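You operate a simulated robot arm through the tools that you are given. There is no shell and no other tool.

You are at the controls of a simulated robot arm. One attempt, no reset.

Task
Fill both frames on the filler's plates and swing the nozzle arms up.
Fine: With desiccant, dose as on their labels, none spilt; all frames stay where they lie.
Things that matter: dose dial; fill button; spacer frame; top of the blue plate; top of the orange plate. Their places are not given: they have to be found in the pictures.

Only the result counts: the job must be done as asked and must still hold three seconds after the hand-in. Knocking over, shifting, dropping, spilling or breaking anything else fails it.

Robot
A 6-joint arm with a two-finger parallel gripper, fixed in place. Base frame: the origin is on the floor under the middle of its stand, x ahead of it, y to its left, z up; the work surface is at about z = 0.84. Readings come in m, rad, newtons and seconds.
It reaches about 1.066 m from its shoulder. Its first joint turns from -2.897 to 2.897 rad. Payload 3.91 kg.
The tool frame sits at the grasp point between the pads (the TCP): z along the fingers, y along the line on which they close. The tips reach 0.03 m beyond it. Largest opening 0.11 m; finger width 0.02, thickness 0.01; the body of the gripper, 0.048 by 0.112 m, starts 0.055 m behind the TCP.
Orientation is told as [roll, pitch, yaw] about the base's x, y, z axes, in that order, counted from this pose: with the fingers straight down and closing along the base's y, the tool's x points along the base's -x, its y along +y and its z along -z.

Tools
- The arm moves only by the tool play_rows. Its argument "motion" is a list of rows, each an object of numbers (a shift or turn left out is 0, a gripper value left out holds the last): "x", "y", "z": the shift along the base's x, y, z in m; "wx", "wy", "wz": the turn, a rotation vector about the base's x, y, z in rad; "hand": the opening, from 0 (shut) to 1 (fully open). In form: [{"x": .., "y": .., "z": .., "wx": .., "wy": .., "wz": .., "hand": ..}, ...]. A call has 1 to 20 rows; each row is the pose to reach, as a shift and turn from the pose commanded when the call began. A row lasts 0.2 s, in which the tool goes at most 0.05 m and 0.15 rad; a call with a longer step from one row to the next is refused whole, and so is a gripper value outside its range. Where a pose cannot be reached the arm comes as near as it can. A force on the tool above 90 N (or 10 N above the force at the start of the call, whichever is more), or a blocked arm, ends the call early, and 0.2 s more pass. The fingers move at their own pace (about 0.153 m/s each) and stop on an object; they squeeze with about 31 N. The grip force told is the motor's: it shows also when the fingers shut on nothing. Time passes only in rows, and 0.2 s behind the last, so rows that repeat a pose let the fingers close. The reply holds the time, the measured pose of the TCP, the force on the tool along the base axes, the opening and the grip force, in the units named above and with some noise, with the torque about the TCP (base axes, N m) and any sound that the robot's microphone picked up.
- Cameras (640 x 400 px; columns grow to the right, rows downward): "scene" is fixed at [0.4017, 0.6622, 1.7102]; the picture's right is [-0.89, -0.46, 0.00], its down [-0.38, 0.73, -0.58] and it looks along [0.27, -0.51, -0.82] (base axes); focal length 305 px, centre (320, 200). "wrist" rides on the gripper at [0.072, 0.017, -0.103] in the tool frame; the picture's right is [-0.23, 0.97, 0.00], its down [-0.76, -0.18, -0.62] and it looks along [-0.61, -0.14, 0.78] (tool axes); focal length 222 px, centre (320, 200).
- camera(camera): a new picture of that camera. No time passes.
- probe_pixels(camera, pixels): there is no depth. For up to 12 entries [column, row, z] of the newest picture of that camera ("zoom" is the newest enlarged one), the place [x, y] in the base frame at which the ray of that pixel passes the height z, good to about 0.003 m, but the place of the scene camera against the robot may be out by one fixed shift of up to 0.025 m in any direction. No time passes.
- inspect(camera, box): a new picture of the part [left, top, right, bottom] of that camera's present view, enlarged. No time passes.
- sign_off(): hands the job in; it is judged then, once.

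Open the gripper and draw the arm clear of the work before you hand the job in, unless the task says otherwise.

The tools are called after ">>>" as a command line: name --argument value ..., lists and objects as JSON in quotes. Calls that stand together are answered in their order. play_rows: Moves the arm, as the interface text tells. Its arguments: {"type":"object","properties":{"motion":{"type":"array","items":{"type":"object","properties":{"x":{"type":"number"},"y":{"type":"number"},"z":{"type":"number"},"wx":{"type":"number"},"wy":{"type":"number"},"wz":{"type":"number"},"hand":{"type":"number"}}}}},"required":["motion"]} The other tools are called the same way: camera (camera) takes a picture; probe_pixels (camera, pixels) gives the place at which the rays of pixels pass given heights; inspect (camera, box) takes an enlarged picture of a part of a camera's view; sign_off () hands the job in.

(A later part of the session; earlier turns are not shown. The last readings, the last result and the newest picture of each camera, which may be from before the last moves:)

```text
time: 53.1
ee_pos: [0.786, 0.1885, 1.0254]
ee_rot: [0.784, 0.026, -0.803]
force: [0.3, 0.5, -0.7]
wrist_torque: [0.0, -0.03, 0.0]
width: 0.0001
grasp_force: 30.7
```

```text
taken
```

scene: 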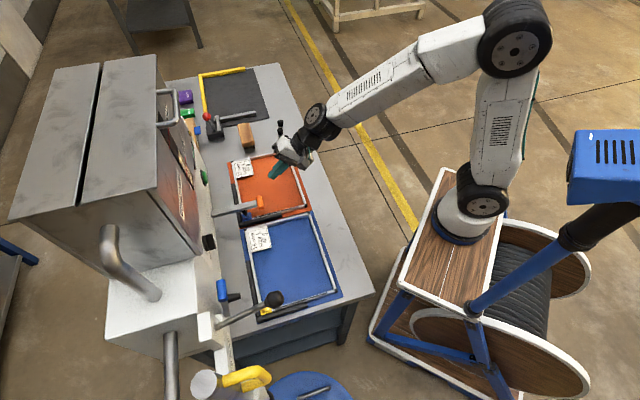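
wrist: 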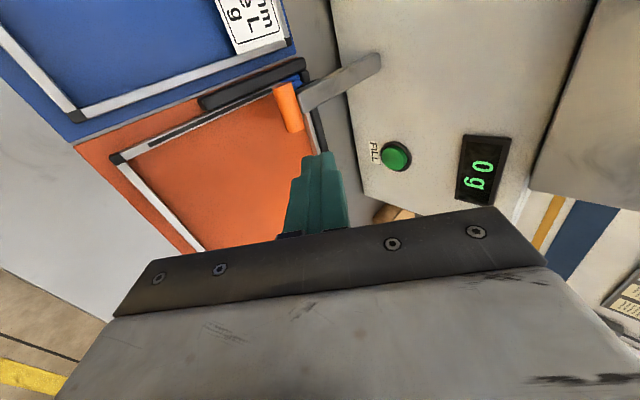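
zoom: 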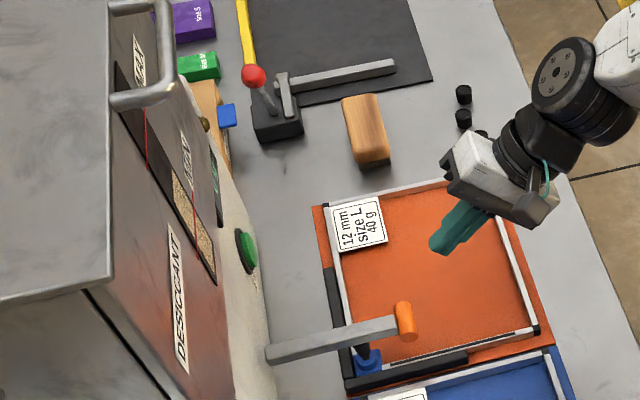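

There is ample room around the button, estimated at (s 0.907, u -0.543, z 0.938). With fingers closed I move sideways and then forward to a point about 4 cm in front of it.

>>> play_rows --motion '[{"x": 0.028, "y": -0.028, "z": -0.01}, {"x": 0.057, "y": -0.057, "z": -0.02}, {"x": 0.0853, "y": -0.0853, "z": -0.035}, {"x": 0.117, "y": -0.0535, "z": -0.048}, {"x": 0.149, "y": -0.0215, "z": -0.06}, {"x": 0.17, "y": -0.0005, "z": -0.07}]'

>>> camera --camera "wrist"

```text
time: 54.5
ee_pos: [0.9557, 0.1876, 0.9574]
ee_rot: [0.786, 0.023, -0.804]
force: [0.0, -0.5, 0.2]
wrist_torque: [-0.04, 0.01, -0.01]
width: 0.0
grasp_force: 31.8
```

```text
taken
```

wrist: 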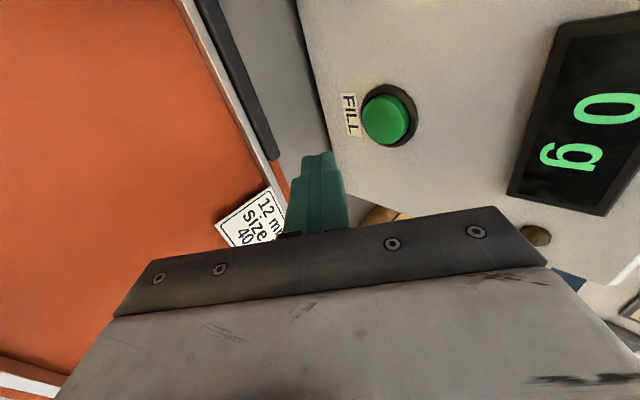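

The button centre is now at about (u -0.543, z 0.940), in line with the fingertips. I advance 60 mm to just before the cap.

>>> play_rows --motion '[{"x": 0.015, "y": 0.015, "z": -0.001}, {"x": 0.03, "y": 0.03, "z": -0.002}, {"x": 0.0424, "y": 0.0424, "z": -0.0034}]'

>>> camera --camera "wrist"

>>> inspect --camera "scene" --box '[170, 120, 290, 220]'

```text
time: 55.3
ee_pos: [0.9964, 0.2308, 0.9526]
ee_rot: [0.786, 0.024, -0.803]
force: [-0.5, 0.1, 0.9]
wrist_torque: [-0.01, 0.0, -0.01]
width: 0.0002
grasp_force: 31.0
```

```text
taken
```

wrist: 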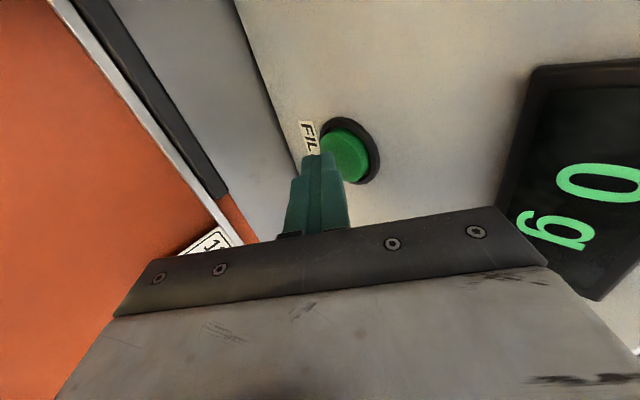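

```text
4.00 times, centred on (230, 170) of scene
```

zoom: 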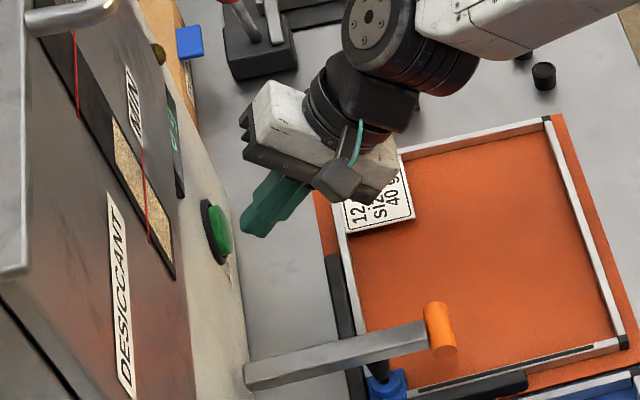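

The two views put the button cap at (s 0.9125, u -0.548, z 0.935), about 16 mm ahead of the tips. I correct 6 mm toward -u and advance in small steps, watching force and display.

>>> play_rows --motion '[{"x": 0.0127, "y": 0.0042, "z": -0.003}]'

>>> play_rows --motion '[{"x": 0.0028, "y": 0.0028}]'

>>> play_rows --motion '[{"x": 0.0028, "y": 0.0028}]'

>>> camera --camera "wrist"

```text
time: 55.7
ee_pos: [1.0089, 0.2345, 0.9493]
ee_rot: [0.787, 0.024, -0.802]
force: [-1.6, -0.4, 0.9]
wrist_torque: [0.04, 0.01, 0.01]
width: 0.0
grasp_force: 30.4
```

```text
time: 56.1
ee_pos: [1.0121, 0.2369, 0.9497]
ee_rot: [0.785, 0.025, -0.801]
force: [-3.1, -0.1, -0.3]
wrist_torque: [-0.03, 0.04, 0.02]
width: 0.0
grasp_force: 31.3
heard: click
```

```text
time: 56.5
ee_pos: [1.0147, 0.2395, 0.9513]
ee_rot: [0.786, 0.027, -0.803]
force: [-6.4, -3.4, -0.1]
wrist_torque: [-0.01, 0.09, 0.03]
width: 0.0001
grasp_force: 30.8
```

```text
taken
```

wrist: 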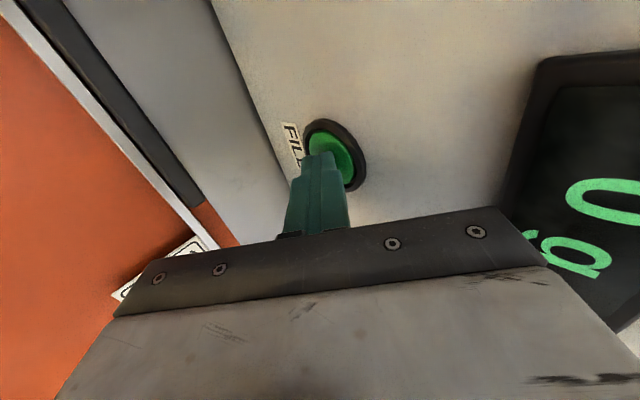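

A click was heard, so the button registered. I draw straight back so it releases and read the display.

>>> play_rows --motion '[{"x": -0.014, "y": -0.014}, {"x": -0.035, "y": -0.035, "z": 0.005}, {"x": -0.06, "y": -0.06, "z": 0.02}]'

>>> camera --camera "wrist"

>>> inspect --camera "scene" --box '[170, 120, 290, 220]'

```text
time: 57.3
ee_pos: [0.9543, 0.1801, 0.97]
ee_rot: [0.785, 0.024, -0.803]
force: [0.3, 1.1, -0.3]
wrist_torque: [-0.01, -0.01, 0.0]
width: 0.0003
grasp_force: 31.0
```

```text
taken
```

wrist: 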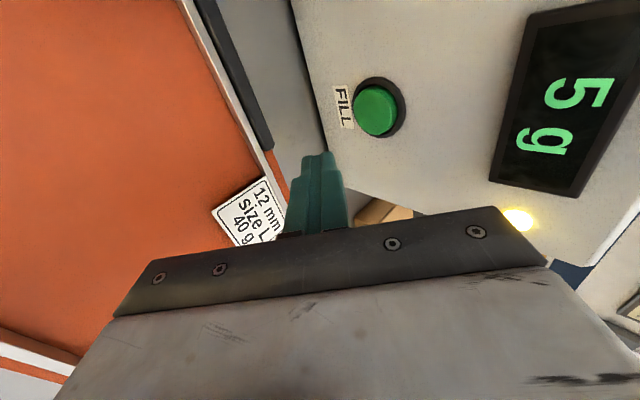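

```text
4.00 times, centred on (230, 170) of scene
```

zoom: 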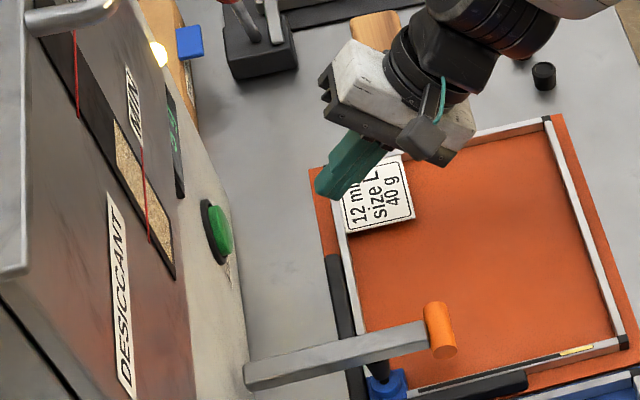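

The display reads 5 g, the lamp is lit and desiccant shows in the frame's slot at (575,350). I wait with holding rows.

>>> play_rows --motion '[{"z": 0.0}, {"z": 0.0}, {"z": 0.0}, {"z": 0.0}, {"z": 0.0}, {"z": 0.0}, {"z": 0.0}, {"z": 0.0}, {"z": 0.0}, {"z": 0.0}, {"z": 0.0}, {"z": 0.0}, {"z": 0.0}, {"z": 0.0}, {"z": 0.0}, {"z": 0.0}, {"z": 0.0}, {"z": 0.0}, {"z": 0.0}, {"z": 0.0}]'

>>> camera --camera "wrist"

```text
time: 61.5
ee_pos: [0.9544, 0.1792, 0.9698]
ee_rot: [0.786, 0.025, -0.802]
force: [0.6, 0.5, -0.1]
wrist_torque: [0.03, -0.01, -0.01]
width: 0.0
grasp_force: 31.2
```

```text
taken
```

wrist: 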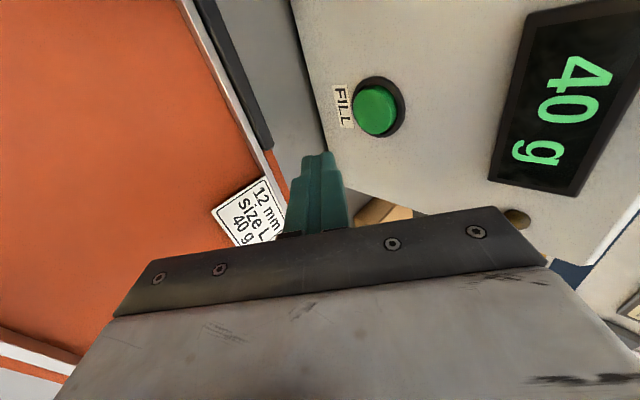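

The display now reads 40 g and the lamp is off, so the dose is complete. I inspect the orange frame and fitting for spills.

>>> inspect --camera "scene" --box '[215, 140, 325, 240]'

>>> inspect --camera "scene" --box '[230, 200, 262, 224]'

```text
4.00 times, centred on (270, 190) of scene
```

zoom: 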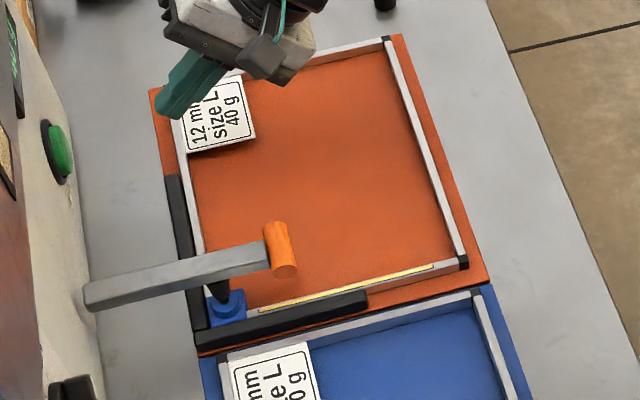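

```text
16.00 times, centred on (246, 212) of scene
```

zoom: 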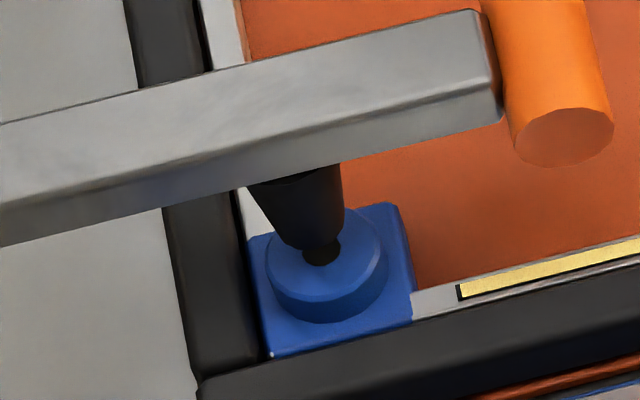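

The slot is filled with golden desiccant and nothing is spilt. I go back to the stand-off in front of the orange handle and open the fingers for regripping.

>>> play_rows --motion '[{"x": -0.03, "y": -0.03, "z": 0.02}, {"x": -0.06, "y": -0.06, "z": 0.04}, {"x": -0.085, "y": -0.085, "z": 0.05, "hand": 0.4}, {"x": -0.113, "y": -0.057, "z": 0.05, "hand": 0.4}, {"x": -0.14, "y": -0.028, "z": 0.045}, {"x": -0.1653, "y": 0.0006, "z": 0.03}, {"x": -0.1653, "y": 0.0006, "z": 0.0161}]'

>>> inspect --camera "wrist" --box '[210, 30, 430, 190]'

```text
time: 63.1
ee_pos: [0.7879, 0.1808, 0.9866]
ee_rot: [0.787, 0.025, -0.802]
force: [-0.6, -0.3, 0.9]
wrist_torque: [0.01, -0.03, 0.01]
width: 0.0443
grasp_force: 0.1
```

```text
2.50 times, centred on (320, 110) of wrist
```

zoom: 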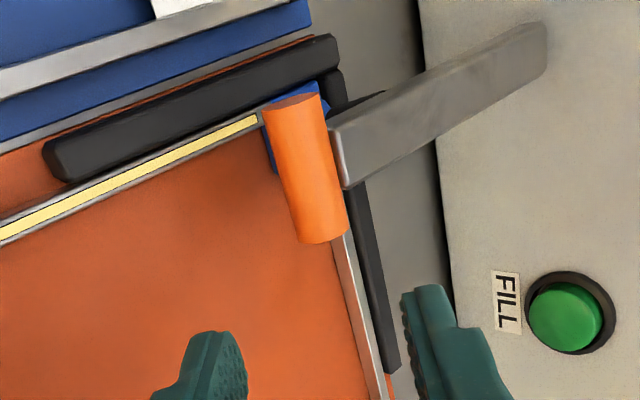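

The handle is lined up as before (end near column 322). I advance along the tool axis to the previous grip point.

>>> play_rows --motion '[{"x": 0.014, "y": 0.0135, "z": -0.019}, {"x": 0.028, "y": 0.027, "z": -0.038}, {"x": 0.0425, "y": 0.0375, "z": -0.0565}]'

>>> inspect --camera "wrist" --box '[210, 60, 430, 220]'

>>> inspect --camera "scene" --box '[210, 180, 290, 230]'

```text
time: 63.9
ee_pos: [0.8326, 0.2193, 0.9296]
ee_rot: [0.786, 0.025, -0.803]
force: [-0.4, -0.4, 0.3]
wrist_torque: [-0.06, -0.01, -0.04]
width: 0.0439
grasp_force: 0.1
```

```text
2.50 times, centred on (320, 140) of wrist
```

zoom: 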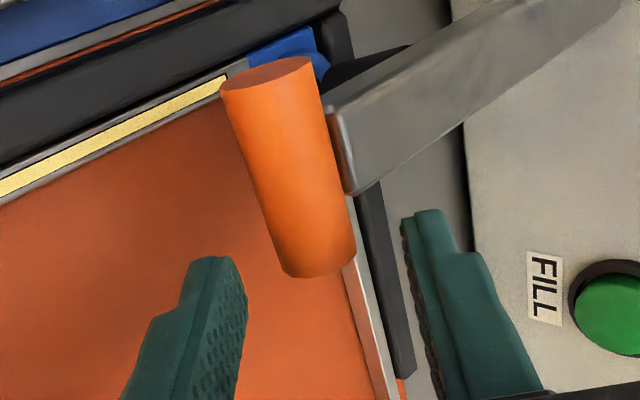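

```text
8.00 times, centred on (250, 205) of scene
```

zoom: 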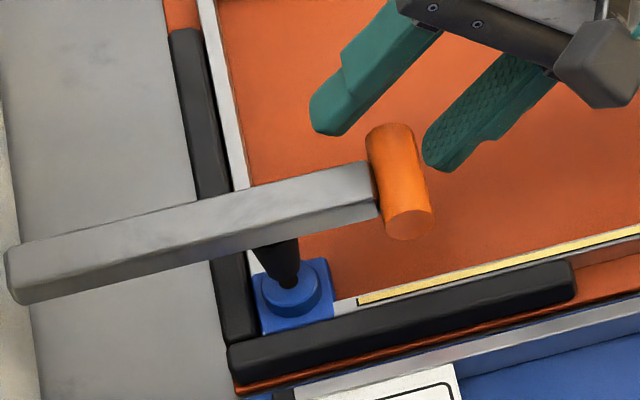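

The handle sits between the open fingers. I close on it.

>>> play_rows --motion '[{"hand": 0.2}, {"hand": 0.0}, {"hand": 0.0}]'

>>> inspect --camera "scene" --box '[210, 180, 290, 230]'

```text
time: 64.7
ee_pos: [0.834, 0.219, 0.9288]
ee_rot: [0.786, 0.023, -0.803]
force: [8.3, 8.6, 4.2]
wrist_torque: [0.19, -0.21, -0.05]
width: 0.0194
grasp_force: 44.4
```

```text
8.00 times, centred on (250, 205) of scene
```

zoom: 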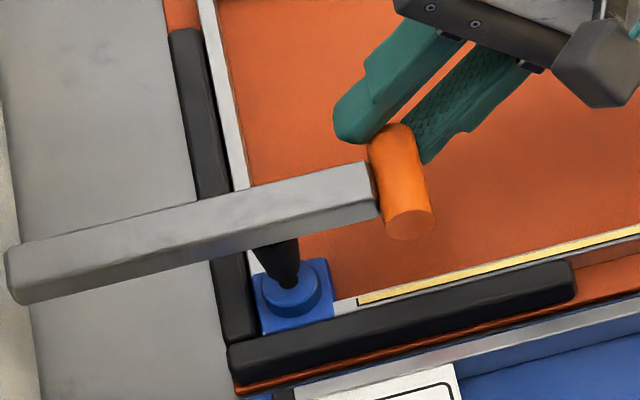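

Gripped (19.4 mm). I swing it back up along the same measured circle (centre s 0.8835, z 0.9318, radius ≈0.141), first to 50°.

>>> play_rows --motion '[{"x": 0.0004, "y": 0.0004, "z": 0.013}, {"x": 0.0015, "y": 0.0015, "z": 0.0273}, {"x": 0.006, "y": 0.006, "z": 0.051}, {"x": 0.0133, "y": 0.0133, "z": 0.0732}, {"x": 0.0233, "y": 0.0233, "z": 0.0933}, {"x": 0.0355, "y": 0.0355, "z": 0.1106}]'

>>> inspect --camera "scene" --box '[170, 130, 330, 230]'

```text
time: 66.1
ee_pos: [0.8665, 0.2526, 1.0414]
ee_rot: [0.785, 0.024, -0.802]
force: [9.9, -8.7, -3.0]
wrist_torque: [-0.72, -0.46, -0.57]
width: 0.0194
grasp_force: 44.9
```

```text
4.00 times, centred on (250, 180) of scene
```

zoom: 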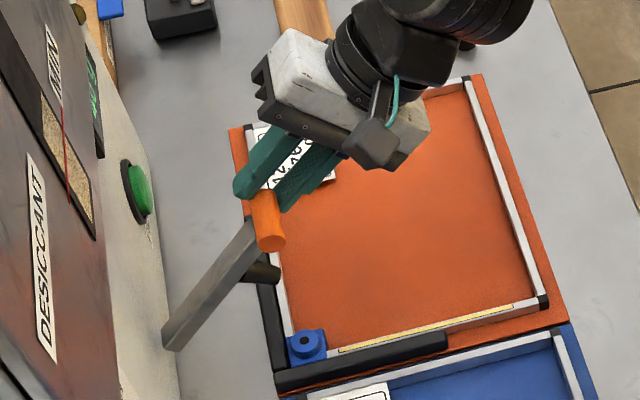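

It follows well (about 13 N) and the frame stays put. I continue to the upright position.

>>> play_rows --motion '[{"x": 0.0142, "y": 0.0142, "z": 0.014}, {"x": 0.0299, "y": 0.0299, "z": 0.0244}, {"x": 0.0432, "y": 0.0432, "z": 0.0298}, {"x": 0.05, "y": 0.05, "z": 0.0315}, {"x": 0.053, "y": 0.053, "z": 0.032}]'

>>> inspect --camera "scene" --box '[170, 130, 330, 230]'

```text
time: 67.3
ee_pos: [0.9195, 0.3054, 1.0727]
ee_rot: [0.783, 0.024, -0.801]
force: [-27.4, -0.3, 1.7]
wrist_torque: [-0.26, 0.28, 0.29]
width: 0.0193
grasp_force: 45.1
```

```text
4.00 times, centred on (250, 180) of scene
```

zoom: 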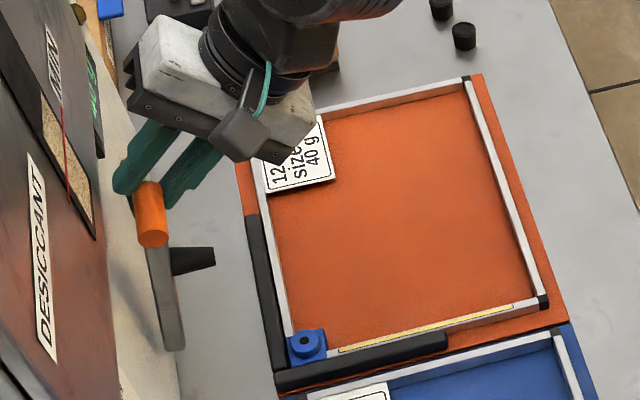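

The handle is back at its original upright place (same TCP reading as at the first grip, pressing on the stop). I open and back out along the tool axis, and check that it stays up.

>>> play_rows --motion '[{"hand": 0.2}, {"hand": 0.4}, {"hand": 0.4}, {"x": -0.012, "y": -0.012, "z": 0.0165}, {"x": -0.0235, "y": -0.0235, "z": 0.033}, {"x": -0.0351, "y": -0.0351, "z": 0.0491}]'

>>> camera --camera "wrist"

>>> inspect --camera "scene" --box '[170, 130, 330, 230]'

```text
time: 68.7
ee_pos: [0.8853, 0.2721, 1.122]
ee_rot: [0.785, 0.022, -0.803]
force: [-0.1, -0.2, -0.3]
wrist_torque: [0.01, 0.0, 0.0]
width: 0.0435
grasp_force: 0.1
```

```text
taken
```

wrist: 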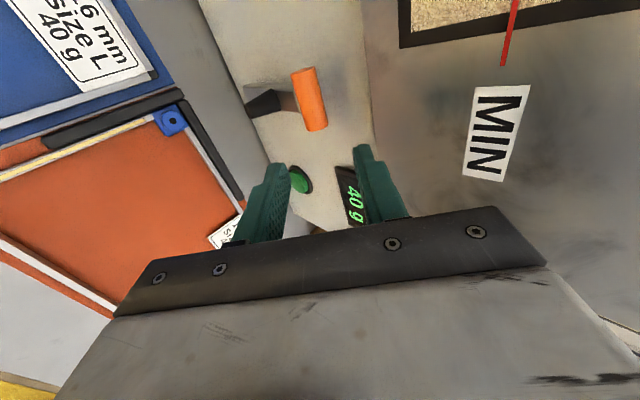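

```text
4.00 times, centred on (250, 180) of scene
```

zoom: 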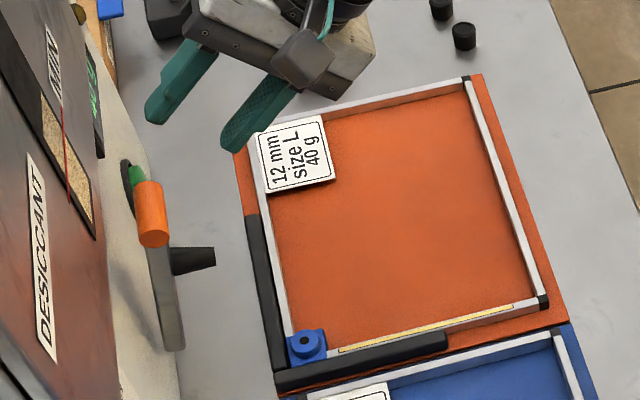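

The orange arm stays up and its frame is filled. For the blue arm the feed pump's lever (knob near s 0.785, u 0.0, z 1.18) is close on the +u side, so I want the camera on the -u side (roll 270°). I retreat first and travel to the blue side.

>>> play_rows --motion '[{"x": -0.028, "y": -0.028, "z": 0.015}, {"x": -0.057, "y": -0.057, "z": 0.028}, {"x": -0.085, "y": -0.085, "z": 0.035}, {"x": -0.119, "y": -0.055, "z": 0.035}, {"x": -0.153, "y": -0.025, "z": 0.035}, {"x": -0.188, "y": 0.005, "z": 0.035}, {"x": -0.222, "y": 0.035, "z": 0.032}, {"x": -0.257, "y": 0.066, "z": 0.03}, {"x": -0.2913, "y": 0.0956, "z": 0.028}]'

>>> camera --camera "scene"

>>> camera --camera "wrist"

```text
time: 70.7
ee_pos: [0.5931, 0.3679, 1.1488]
ee_rot: [0.785, 0.022, -0.802]
force: [-0.2, -0.3, -0.7]
wrist_torque: [0.02, 0.03, 0.01]
width: 0.044
grasp_force: 0.0
```

```text
taken
```

scene: 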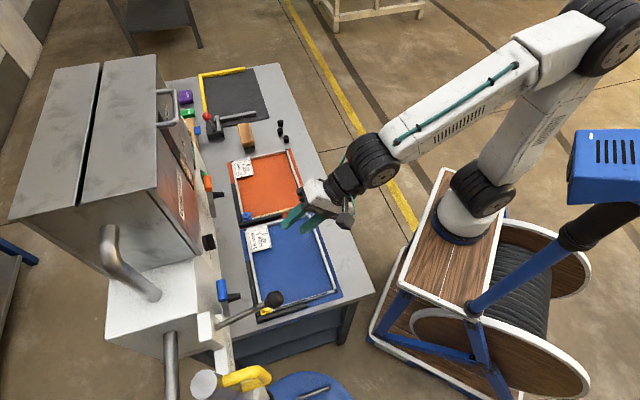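

```text
taken
```

wrist: 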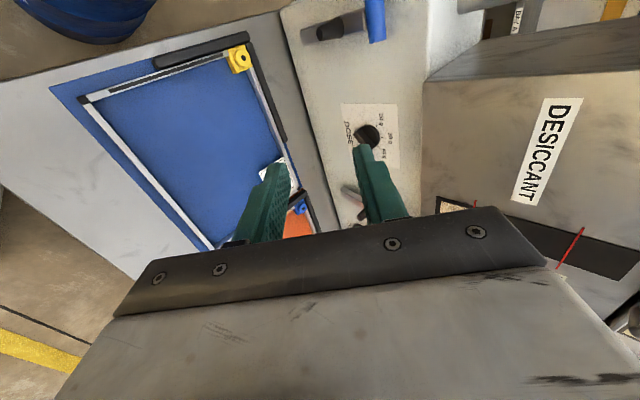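

From here the blue handle projects to (s 0.875, u -0.100, z 1.062) and the yellow fitting to (s 0.808, u -0.098), matching the orange layout shifted by 0.3075 m. I roll +180° about the tool axis in two calls.

>>> play_rows --motion '[{"wx": 0.0708, "wy": 0.072, "wz": -0.101}, {"wx": 0.1416, "wy": 0.144, "wz": -0.202}, {"wx": 0.2124, "wy": 0.216, "wz": -0.303}, {"wx": 0.2832, "wy": 0.288, "wz": -0.404}, {"wx": 0.354, "wy": 0.36, "wz": -0.505}, {"wx": 0.4248, "wy": 0.432, "wz": -0.606}, {"wx": 0.4956, "wy": 0.504, "wz": -0.707}, {"wx": 0.5664, "wy": 0.576, "wz": -0.808}, {"wx": 0.6372, "wy": 0.648, "wz": -0.909}, {"wx": 0.708, "wy": 0.72, "wz": -1.01}, {"wx": 0.7788, "wy": 0.792, "wz": -1.111}, {"wx": 0.8496, "wy": 0.864, "wz": -1.212}, {"wx": 0.9204, "wy": 0.936, "wz": -1.313}, {"wx": 0.9912, "wy": 1.008, "wz": -1.414}, {"wx": 1.062, "wy": 1.08, "wz": -1.515}, {"wx": 1.1328, "wy": 1.152, "wz": -1.616}, {"wx": 1.2036, "wy": 1.224, "wz": -1.717}, {"wx": 1.2744, "wy": 1.296, "wz": -1.818}, {"wx": 1.3452, "wy": 1.368, "wz": -1.919}, {"wx": 1.416, "wy": 1.44, "wz": -2.02}]'

>>> play_rows --motion '[{"wx": 0.0708, "wy": 0.072, "wz": -0.101}, {"wx": 0.1416, "wy": 0.144, "wz": -0.202}]'

>>> camera --camera "wrist"

```text
time: 74.9
ee_pos: [0.6143, 0.3586, 1.1038]
ee_rot: [-0.846, 0.294, 2.514]
force: [-0.5, -0.5, -0.9]
wrist_torque: [0.14, -0.05, -0.07]
width: 0.0439
grasp_force: 0.1
out of reach, approached as far as the arm can: row 10, 11, 12, 13, 14, 15, 16, 17, 18, 19, 20
```

```text
time: 75.5
ee_pos: [0.6137, 0.3594, 1.1025]
ee_rot: [-0.857, 0.059, 2.286]
force: [-0.1, 0.0, -0.1]
wrist_torque: [0.01, 0.03, -0.02]
width: 0.0438
grasp_force: 0.0
```

```text
taken
```

wrist: 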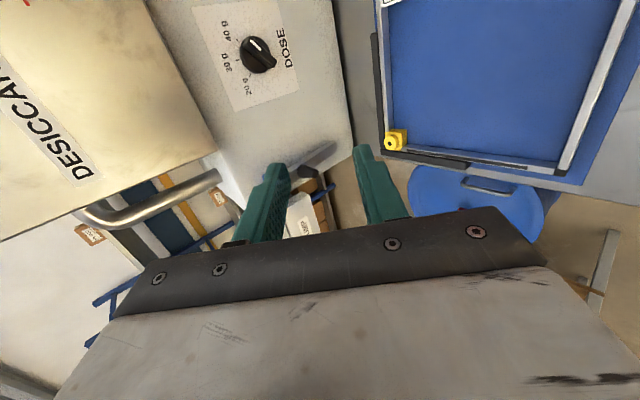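

The roll ended near 270° (heading 38°, 41° down) with the closing direction in the vertical plane, as needed. I move toward the blue handle's stand-off in two stages and look.

>>> play_rows --motion '[{"x": 0.01, "y": 0.035, "z": 0.006}, {"x": 0.02, "y": 0.07, "z": 0.012}, {"x": 0.028, "y": 0.09, "z": 0.013}]'

>>> camera --camera "wrist"

>>> inspect --camera "wrist" --box '[220, 60, 420, 220]'

```text
time: 76.3
ee_pos: [0.6419, 0.4503, 1.115]
ee_rot: [-0.854, 0.059, 2.289]
force: [0.0, -0.6, -0.2]
wrist_torque: [0.01, 0.01, -0.05]
width: 0.0438
grasp_force: 0.0
```

```text
taken
```

wrist: 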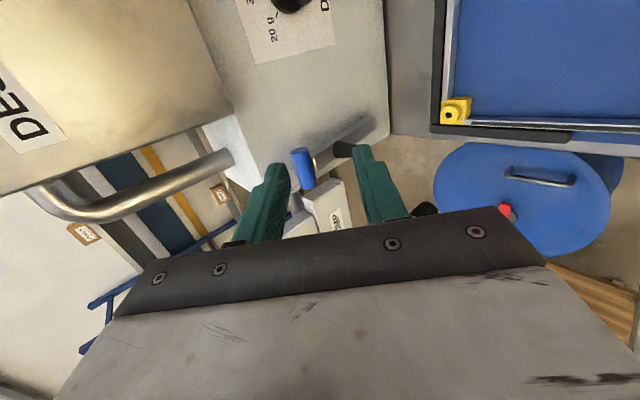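

```text
2.50 times, centred on (320, 140) of wrist
```

zoom: 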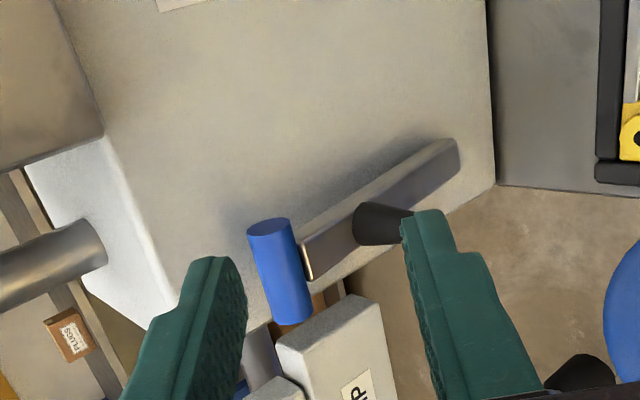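

The blue handle comes out at (s 0.875, u -0.099, z 1.063), its -u end at u≈-0.121. I move to the stand-off on the approach line.

>>> play_rows --motion '[{"x": 0.007, "y": 0.022, "z": 0.001}, {"x": 0.0146, "y": 0.0441, "z": 0.0012}]'

>>> inspect --camera "wrist" --box '[210, 60, 430, 220]'

>>> inspect --camera "scene" --box '[180, 220, 340, 330]'

```text
time: 76.9
ee_pos: [0.6548, 0.4927, 1.1165]
ee_rot: [-0.857, 0.06, 2.286]
force: [0.1, 0.0, 0.6]
wrist_torque: [0.03, 0.0, 0.02]
width: 0.0442
grasp_force: 0.1
```

```text
2.50 times, centred on (320, 140) of wrist
```

zoom: 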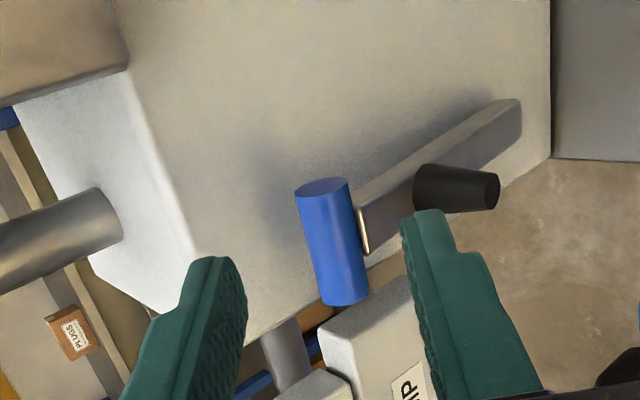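

```text
3.64 times, centred on (260, 275) of scene
```

zoom: 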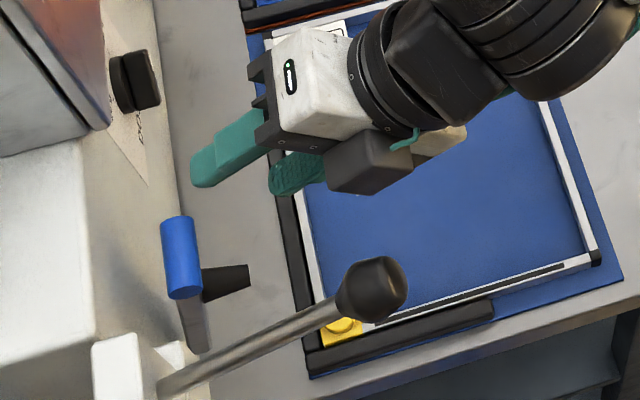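

The handle's end is on the tool axis (column ~321) and the pump lever is well clear. I advance 70 mm along the tool axis.

>>> play_rows --motion '[{"x": 0.0145, "y": 0.0115, "z": -0.0153}, {"x": 0.029, "y": 0.023, "z": -0.0306}, {"x": 0.0434, "y": 0.0344, "z": -0.046}]'

>>> inspect --camera "wrist" --box '[210, 60, 430, 220]'

>>> inspect --camera "scene" --box '[180, 220, 340, 330]'

```text
time: 77.7
ee_pos: [0.698, 0.5273, 1.0683]
ee_rot: [-0.855, 0.06, 2.287]
force: [-0.5, -0.4, 0.2]
wrist_torque: [0.0, 0.05, -0.01]
width: 0.0438
grasp_force: 0.0
```

```text
2.50 times, centred on (320, 140) of wrist
```

zoom: 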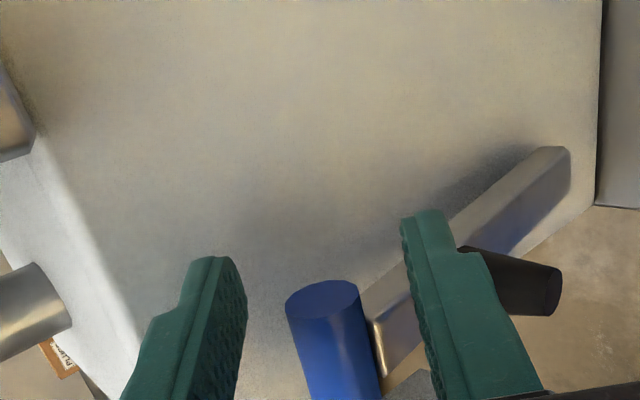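

```text
3.64 times, centred on (260, 275) of scene
```

zoom: 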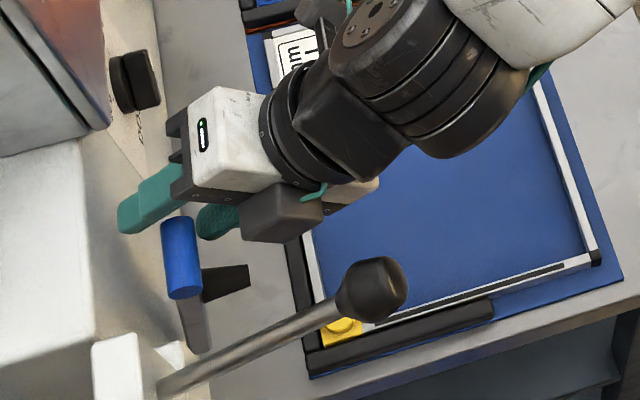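

The handle end is between the fingers at the planned depth (~11 mm past the TCP), overlapping about 10 mm. I close.

>>> play_rows --motion '[{"hand": 0.2}, {"hand": 0.0}, {"hand": 0.0}]'

>>> inspect --camera "wrist" --box '[210, 60, 430, 220]'

```text
time: 78.5
ee_pos: [0.6984, 0.527, 1.0685]
ee_rot: [-0.855, 0.061, 2.289]
force: [2.1, 0.7, 0.2]
wrist_torque: [0.15, -0.06, 0.06]
width: 0.0195
grasp_force: 45.3
```

```text
2.50 times, centred on (320, 140) of wrist
```

zoom: 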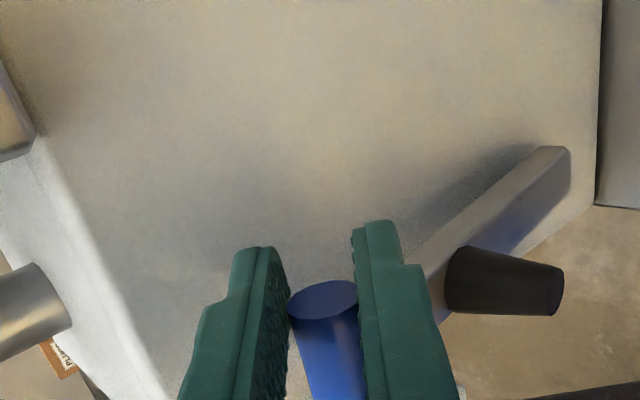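

The blue handle is gripped (19.5 mm, almost no side load). I swing it down along the same circle, first to about 45°.

>>> play_rows --motion '[{"x": -0.0141, "y": -0.0141, "z": -0.0038}, {"x": -0.0303, "y": -0.0303, "z": -0.0122}, {"x": -0.0453, "y": -0.0453, "z": -0.0244}, {"x": -0.0585, "y": -0.0585, "z": -0.0402}]'

>>> inspect --camera "scene" --box '[180, 220, 340, 330]'

```text
time: 79.5
ee_pos: [0.6465, 0.4739, 1.0413]
ee_rot: [-0.835, 0.061, 2.295]
force: [15.2, 20.7, -29.0]
wrist_torque: [-0.11, 0.04, -0.06]
width: 0.0193
grasp_force: 45.1
out of reach, approached as far as the arm can: row 4
```

```text
3.64 times, centred on (260, 275) of scene
```

zoom: 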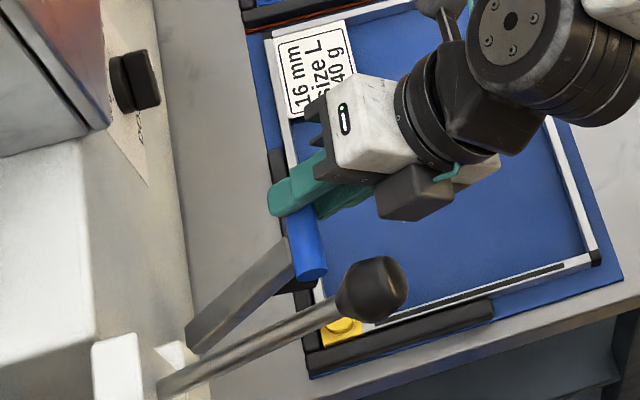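

Row 4 hit a joint limit (wrist near its singular range at this roll), with the arm at about 47°. Before regripping with the other roll I test whether the nozzle arm holds by itself: I open the fingers by only a few millimetres while still caging the handle.

>>> play_rows --motion '[{"hand": 0.2}, {"hand": 0.23}, {"hand": 0.23}, {"hand": 0.23}]'

>>> inspect --camera "wrist" --box '[210, 60, 430, 220]'

```text
time: 80.5
ee_pos: [0.6466, 0.4726, 1.0454]
ee_rot: [-0.84, 0.062, 2.291]
force: [0.6, 0.4, 1.8]
wrist_torque: [0.05, -0.02, 0.01]
width: 0.0259
grasp_force: 0.4
```

```text
2.50 times, centred on (320, 140) of wrist
```

zoom: 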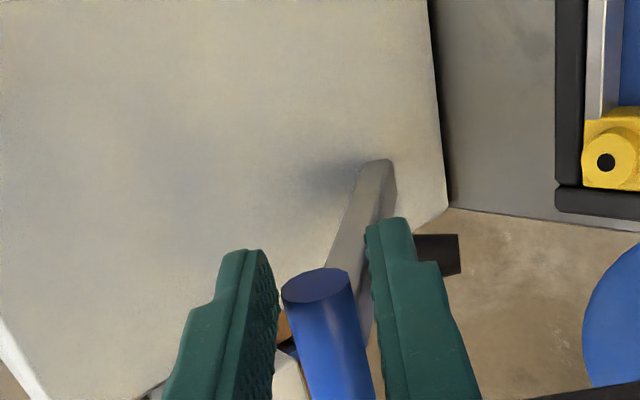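

The handle seems to stay centred with no load on the fingers. I open wider and wait a second to be sure it holds.

>>> play_rows --motion '[{"hand": 0.36}, {"hand": 0.36}, {"hand": 0.36}, {"hand": 0.36}, {"hand": 0.36}]'

>>> inspect --camera "wrist" --box '[210, 60, 430, 220]'

```text
time: 81.7
ee_pos: [0.6471, 0.4728, 1.0461]
ee_rot: [-0.84, 0.06, 2.291]
force: [0.6, 0.4, 0.5]
wrist_torque: [0.03, 0.0, 0.02]
width: 0.0399
grasp_force: 0.7
```

```text
2.50 times, centred on (320, 140) of wrist
```

zoom: 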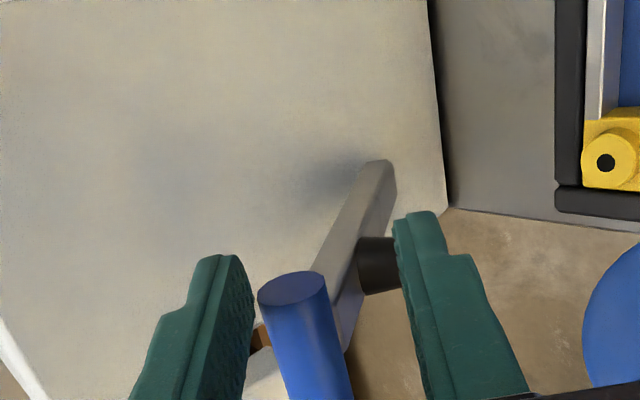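

Between the two views the handle moved with the upper finger: at this angle the arm springs back up by itself. I let it go (open wide, back out along the tool axis) and watch it return upright; I'll regrip with a different roll.

>>> play_rows --motion '[{"hand": 0.5}, {"hand": 0.65}, {"hand": 0.65}, {"x": -0.016, "y": -0.0125, "z": 0.0175, "hand": 0.65}, {"x": -0.032, "y": -0.025, "z": 0.035}, {"x": -0.0477, "y": -0.0372, "z": 0.052}]'

>>> inspect --camera "scene" --box '[180, 220, 340, 330]'

>>> camera --camera "wrist"

```text
time: 83.1
ee_pos: [0.5982, 0.4366, 1.0982]
ee_rot: [-0.853, 0.061, 2.289]
force: [0.6, 0.4, 0.7]
wrist_torque: [-0.03, -0.02, 0.04]
width: 0.0717
grasp_force: 0.0
```

```text
3.64 times, centred on (260, 275) of scene
```

zoom: 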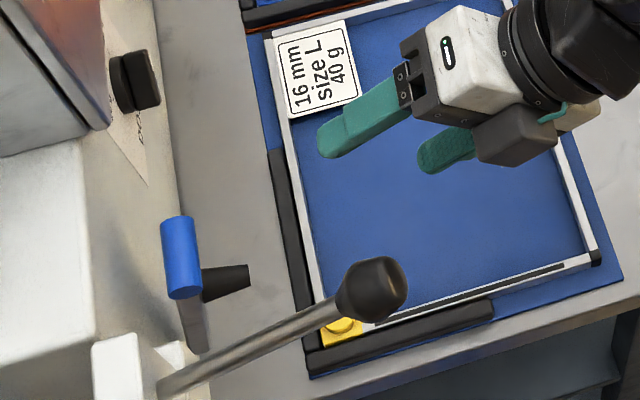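

```text
taken
```

wrist: 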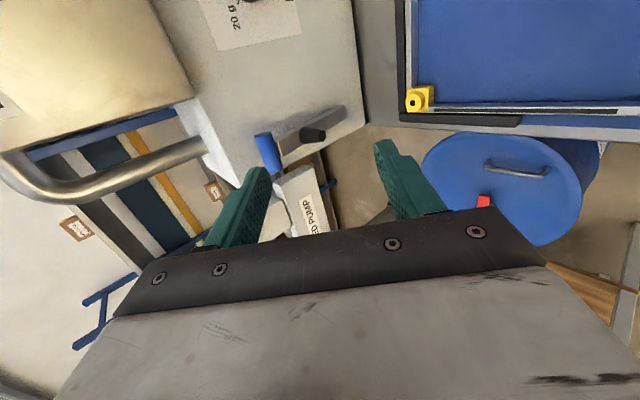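

The blue arm returned upright by itself (spring-loaded past centre), so lifting later only needs a half swing. Now I roll back by about 166° to a roll with more joint margin.

>>> play_rows --motion '[{"y": -0.015, "z": 0.01, "wx": -0.0861, "wy": -0.0676, "wz": 0.0952}, {"y": -0.03, "z": 0.02, "wx": -0.1722, "wy": -0.1352, "wz": 0.1904}, {"y": -0.04, "z": 0.03, "wx": -0.2583, "wy": -0.2028, "wz": 0.2856}, {"y": -0.04, "z": 0.03, "wx": -0.3444, "wy": -0.2704, "wz": 0.3808}, {"y": -0.04, "z": 0.03, "wx": -0.4305, "wy": -0.338, "wz": 0.476}, {"y": -0.04, "z": 0.03, "wx": -0.5166, "wy": -0.4056, "wz": 0.5712}, {"y": -0.04, "z": 0.03, "wx": -0.6027, "wy": -0.4732, "wz": 0.6664}, {"y": -0.04, "z": 0.03, "wx": -0.6888, "wy": -0.5408, "wz": 0.7616}, {"y": -0.04, "z": 0.03, "wx": -0.7749, "wy": -0.6084, "wz": 0.8568}, {"y": -0.04, "z": 0.03, "wx": -0.861, "wy": -0.676, "wz": 0.952}, {"y": -0.04, "z": 0.03, "wx": -0.9471, "wy": -0.7436, "wz": 1.0472}, {"y": -0.04, "z": 0.03, "wx": -1.0332, "wy": -0.8112, "wz": 1.1424}, {"y": -0.04, "z": 0.03, "wx": -1.1193, "wy": -0.8788, "wz": 1.2376}, {"y": -0.04, "z": 0.03, "wx": -1.2054, "wy": -0.9464, "wz": 1.3328}, {"y": -0.04, "z": 0.03, "wx": -1.2915, "wy": -1.014, "wz": 1.428}, {"y": -0.04, "z": 0.03, "wx": -1.3776, "wy": -1.0816, "wz": 1.5232}, {"y": -0.04, "z": 0.03, "wx": -1.4637, "wy": -1.1492, "wz": 1.6184}, {"y": -0.04, "z": 0.03, "wx": -1.5498, "wy": -1.2168, "wz": 1.7136}, {"y": -0.04, "z": 0.03, "wx": -1.6359, "wy": -1.2844, "wz": 1.8088}, {"y": -0.04, "z": 0.03, "wx": -1.722, "wy": -1.352, "wz": 1.904}]'

>>> camera --camera "wrist"

>>> camera --camera "scene"

```text
time: 87.3
ee_pos: [0.5982, 0.3972, 1.1272]
ee_rot: [0.847, 0.12, -1.007]
force: [-0.6, -0.3, -0.4]
wrist_torque: [0.01, -0.03, 0.0]
width: 0.0714
grasp_force: 0.0
```

```text
taken
```

wrist: 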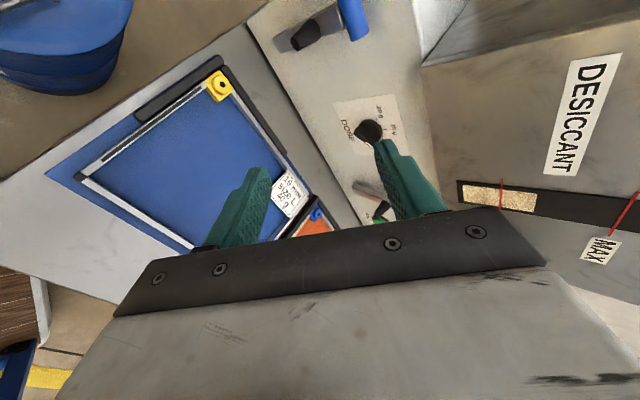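

```text
taken
```

scene: 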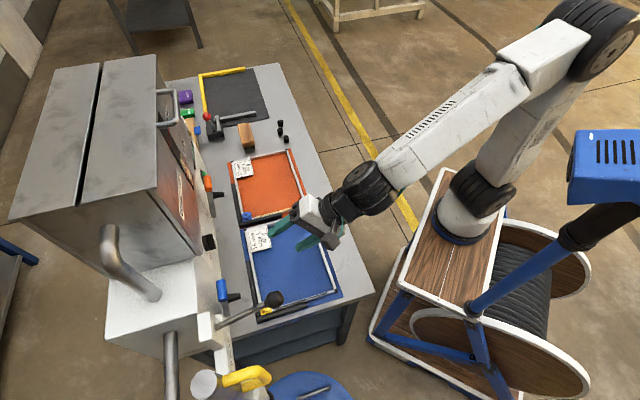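

No limits this time. I roll another 99° down to roll 0 so the fingers close along the handle's axis direction (gripping it by its two ends), and set heading 45°.

>>> play_rows --motion '[{"wx": -0.0851, "wy": -0.0673, "wz": 0.0947}, {"wx": -0.1702, "wy": -0.1346, "wz": 0.1894}, {"wx": -0.2553, "wy": -0.2019, "wz": 0.2841}, {"wx": -0.3404, "wy": -0.2692, "wz": 0.3788}, {"wx": -0.4255, "wy": -0.3365, "wz": 0.4735}, {"wx": -0.5106, "wy": -0.4038, "wz": 0.5682}, {"wx": -0.5957, "wy": -0.4711, "wz": 0.6629}, {"wx": -0.6808, "wy": -0.5384, "wz": 0.7576}, {"wx": -0.7659, "wy": -0.6057, "wz": 0.8523}, {"wx": -0.851, "wy": -0.673, "wz": 0.947}, {"wx": -0.9361, "wy": -0.7403, "wz": 1.0417}, {"wx": -1.0212, "wy": -0.8076, "wz": 1.1364}]'

>>> play_rows --motion '[{"wx": -0.02, "wy": 0.02, "wz": 0.04}, {"wx": -0.04, "wy": 0.04, "wz": 0.08}, {"wx": -0.05, "wy": 0.05, "wz": 0.116}]'

>>> camera --camera "wrist"

```text
time: 89.9
ee_pos: [0.599, 0.3969, 1.1294]
ee_rot: [0.005, -0.855, 0.664]
force: [-0.3, 0.3, -0.1]
wrist_torque: [-0.03, 0.01, -0.02]
width: 0.0714
grasp_force: 0.1
```

```text
time: 90.7
ee_pos: [0.5993, 0.3967, 1.127]
ee_rot: [0.001, -0.785, 0.779]
force: [-0.1, -0.4, 0.1]
wrist_torque: [0.02, -0.01, 0.02]
width: 0.0718
grasp_force: 0.1
```

```text
taken
```

wrist: 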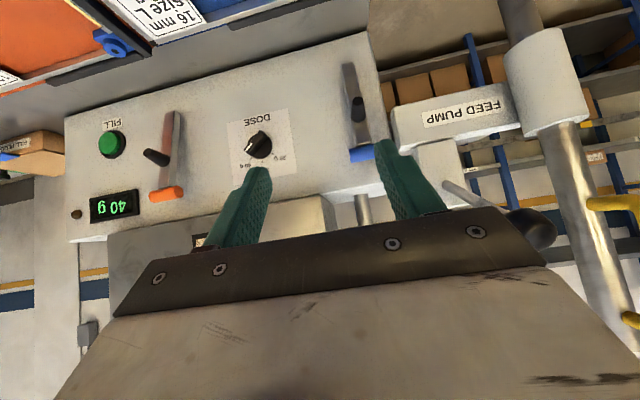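

Roll 0 with heading 45° and tilt 45° is reached. The lever knob at (535,230) projects to u≈0.0-0.01, so there is about 3 cm to the gripper body. I move to the stand-off in front of the blue handle.

>>> play_rows --motion '[{"x": 0.0163, "y": 0.037, "z": -0.002, "hand": 0.6}, {"x": 0.0325, "y": 0.074, "z": -0.004}, {"x": 0.0487, "y": 0.1107, "z": -0.006}]'

>>> camera --camera "wrist"

>>> inspect --camera "wrist" --box '[210, 60, 430, 220]'

>>> inspect --camera "scene" --box '[180, 220, 340, 330]'

```text
time: 91.5
ee_pos: [0.6478, 0.5065, 1.1218]
ee_rot: [0.002, -0.786, 0.779]
force: [0.8, -0.8, 0.8]
wrist_torque: [-0.01, 0.03, 0.04]
width: 0.0662
grasp_force: 0.0
```

```text
taken
```

wrist: 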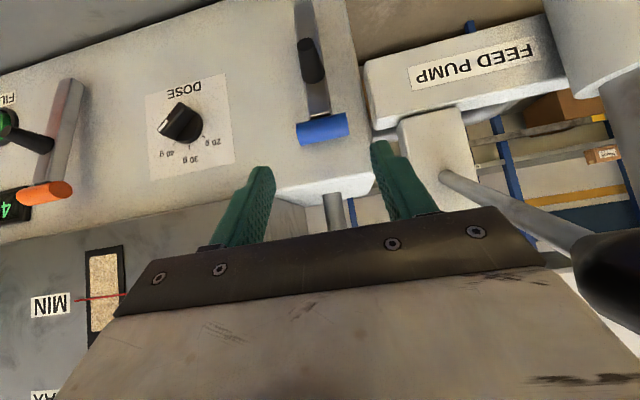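

```text
2.50 times, centred on (320, 140) of wrist
```

zoom: 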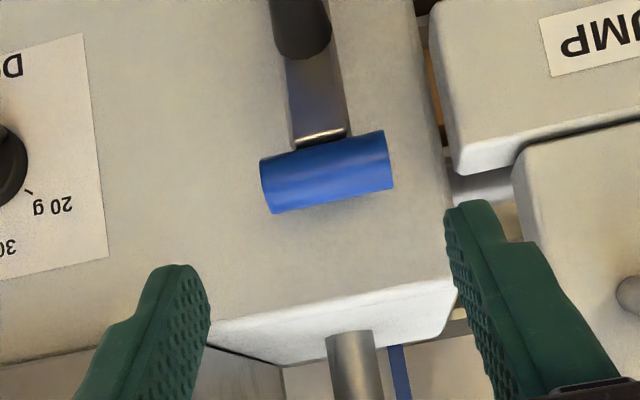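

```text
3.64 times, centred on (260, 275) of scene
```

zoom: 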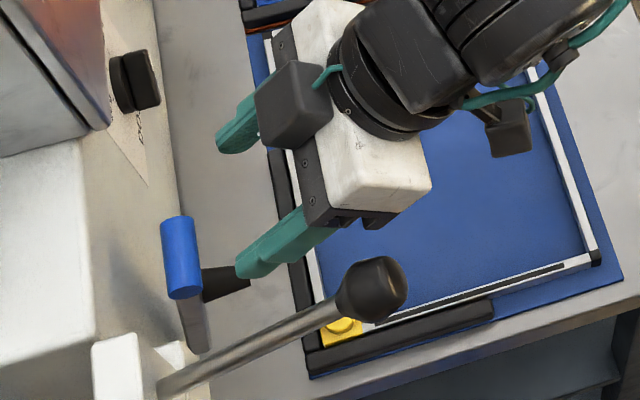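

The handle (zoom (327,172)) is on the tool axis within ~1 mm and centred at u≈-0.097. I advance 72 mm so its ends lie between the open fingers.

>>> play_rows --motion '[{"x": 0.0115, "y": 0.0127, "z": -0.0171}, {"x": 0.023, "y": 0.0253, "z": -0.0342}, {"x": 0.0345, "y": 0.038, "z": -0.0513}]'

>>> inspect --camera "wrist" --box '[210, 60, 430, 220]'

>>> inspect --camera "scene" --box '[180, 220, 340, 330]'

```text
time: 92.3
ee_pos: [0.6813, 0.5444, 1.0708]
ee_rot: [0.002, -0.786, 0.781]
force: [-0.3, 1.3, 0.3]
wrist_torque: [0.01, 0.03, 0.01]
width: 0.0662
grasp_force: 0.1
```

```text
2.50 times, centred on (320, 140) of wrist
```

zoom: 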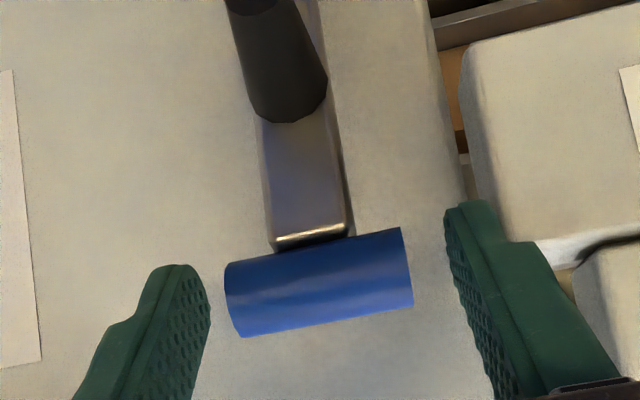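

```text
3.64 times, centred on (260, 275) of scene
```

zoom: 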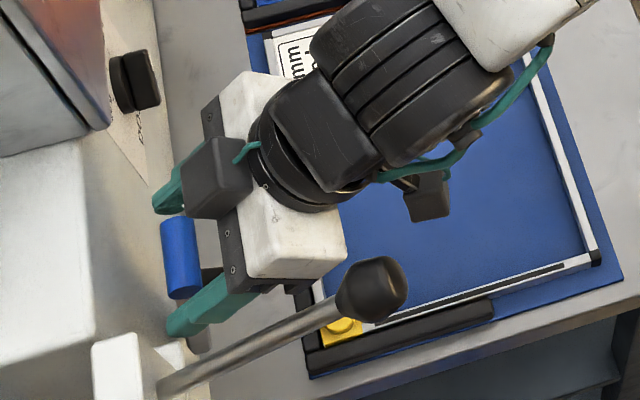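

The handle's axis is about 19 mm ahead of the TCP, centred between the fingers. I advance 5 mm more and close on its ends.

>>> play_rows --motion '[{"x": 0.0025, "y": 0.0025, "z": -0.0035}, {"x": 0.0025, "y": 0.0025, "z": -0.0035, "hand": 0.45}, {"x": 0.0025, "y": 0.0025, "z": -0.0035, "hand": 0.3}, {"x": 0.0025, "y": 0.0025, "z": -0.0035, "hand": 0.3}]'

>>> inspect --camera "wrist" --box '[210, 60, 430, 220]'

```text
time: 93.3
ee_pos: [0.6838, 0.5464, 1.0672]
ee_rot: [0.0, -0.785, 0.78]
force: [6.0, -12.4, 7.6]
wrist_torque: [-0.23, -0.21, -0.3]
width: 0.0629
grasp_force: 44.9
```

```text
2.50 times, centred on (320, 140) of wrist
```

zoom: 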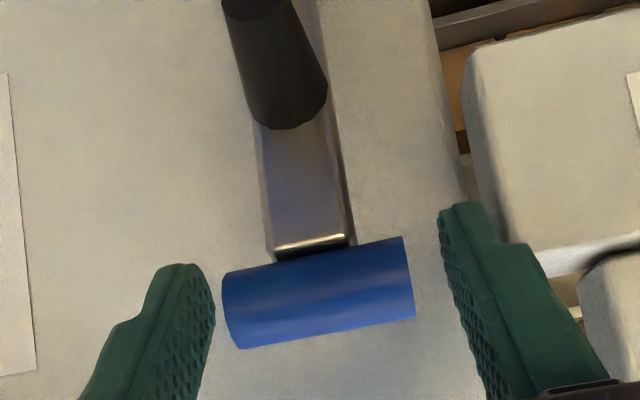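

The fingers stopped at 63 mm: the handle's collision shape has rounded ends, so it is held end to end with full grip force. I start the swing down to about 55° and watch for limit messages.

>>> play_rows --motion '[{"x": -0.0071, "y": -0.0071, "z": -0.0015, "hand": 0.3}, {"x": -0.0141, "y": -0.0141, "z": -0.0038}, {"x": -0.0304, "y": -0.0304, "z": -0.0123}, {"x": -0.0455, "y": -0.0455, "z": -0.0246}]'

>>> inspect --camera "wrist" --box '[210, 60, 430, 220]'

>>> inspect --camera "scene" --box '[180, 220, 340, 330]'

```text
time: 94.3
ee_pos: [0.6386, 0.5028, 1.0407]
ee_rot: [0.003, -0.783, 0.779]
force: [15.3, -1.3, -0.6]
wrist_torque: [0.77, -0.78, -0.25]
width: 0.0632
grasp_force: 44.7
```

```text
2.50 times, centred on (320, 140) of wrist
```

zoom: 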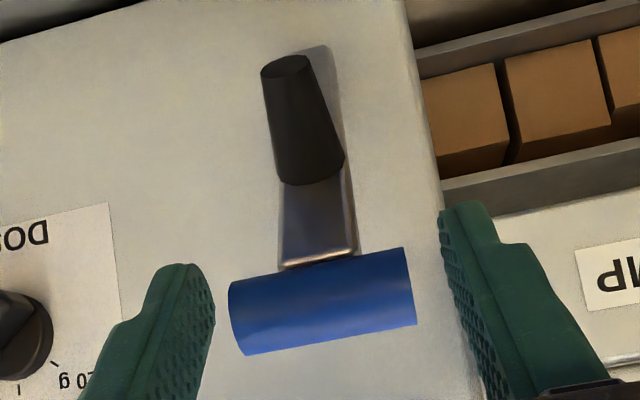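

```text
3.64 times, centred on (260, 275) of scene
```

zoom: 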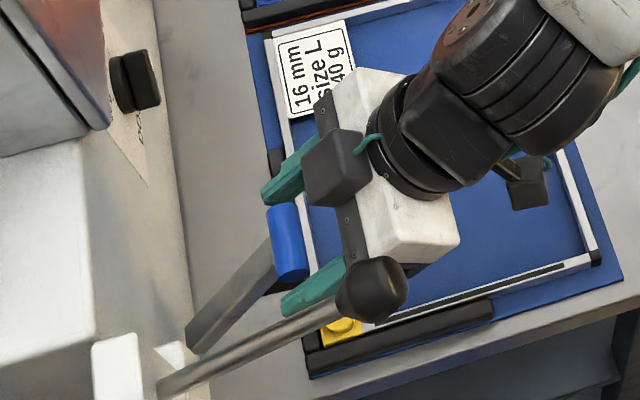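

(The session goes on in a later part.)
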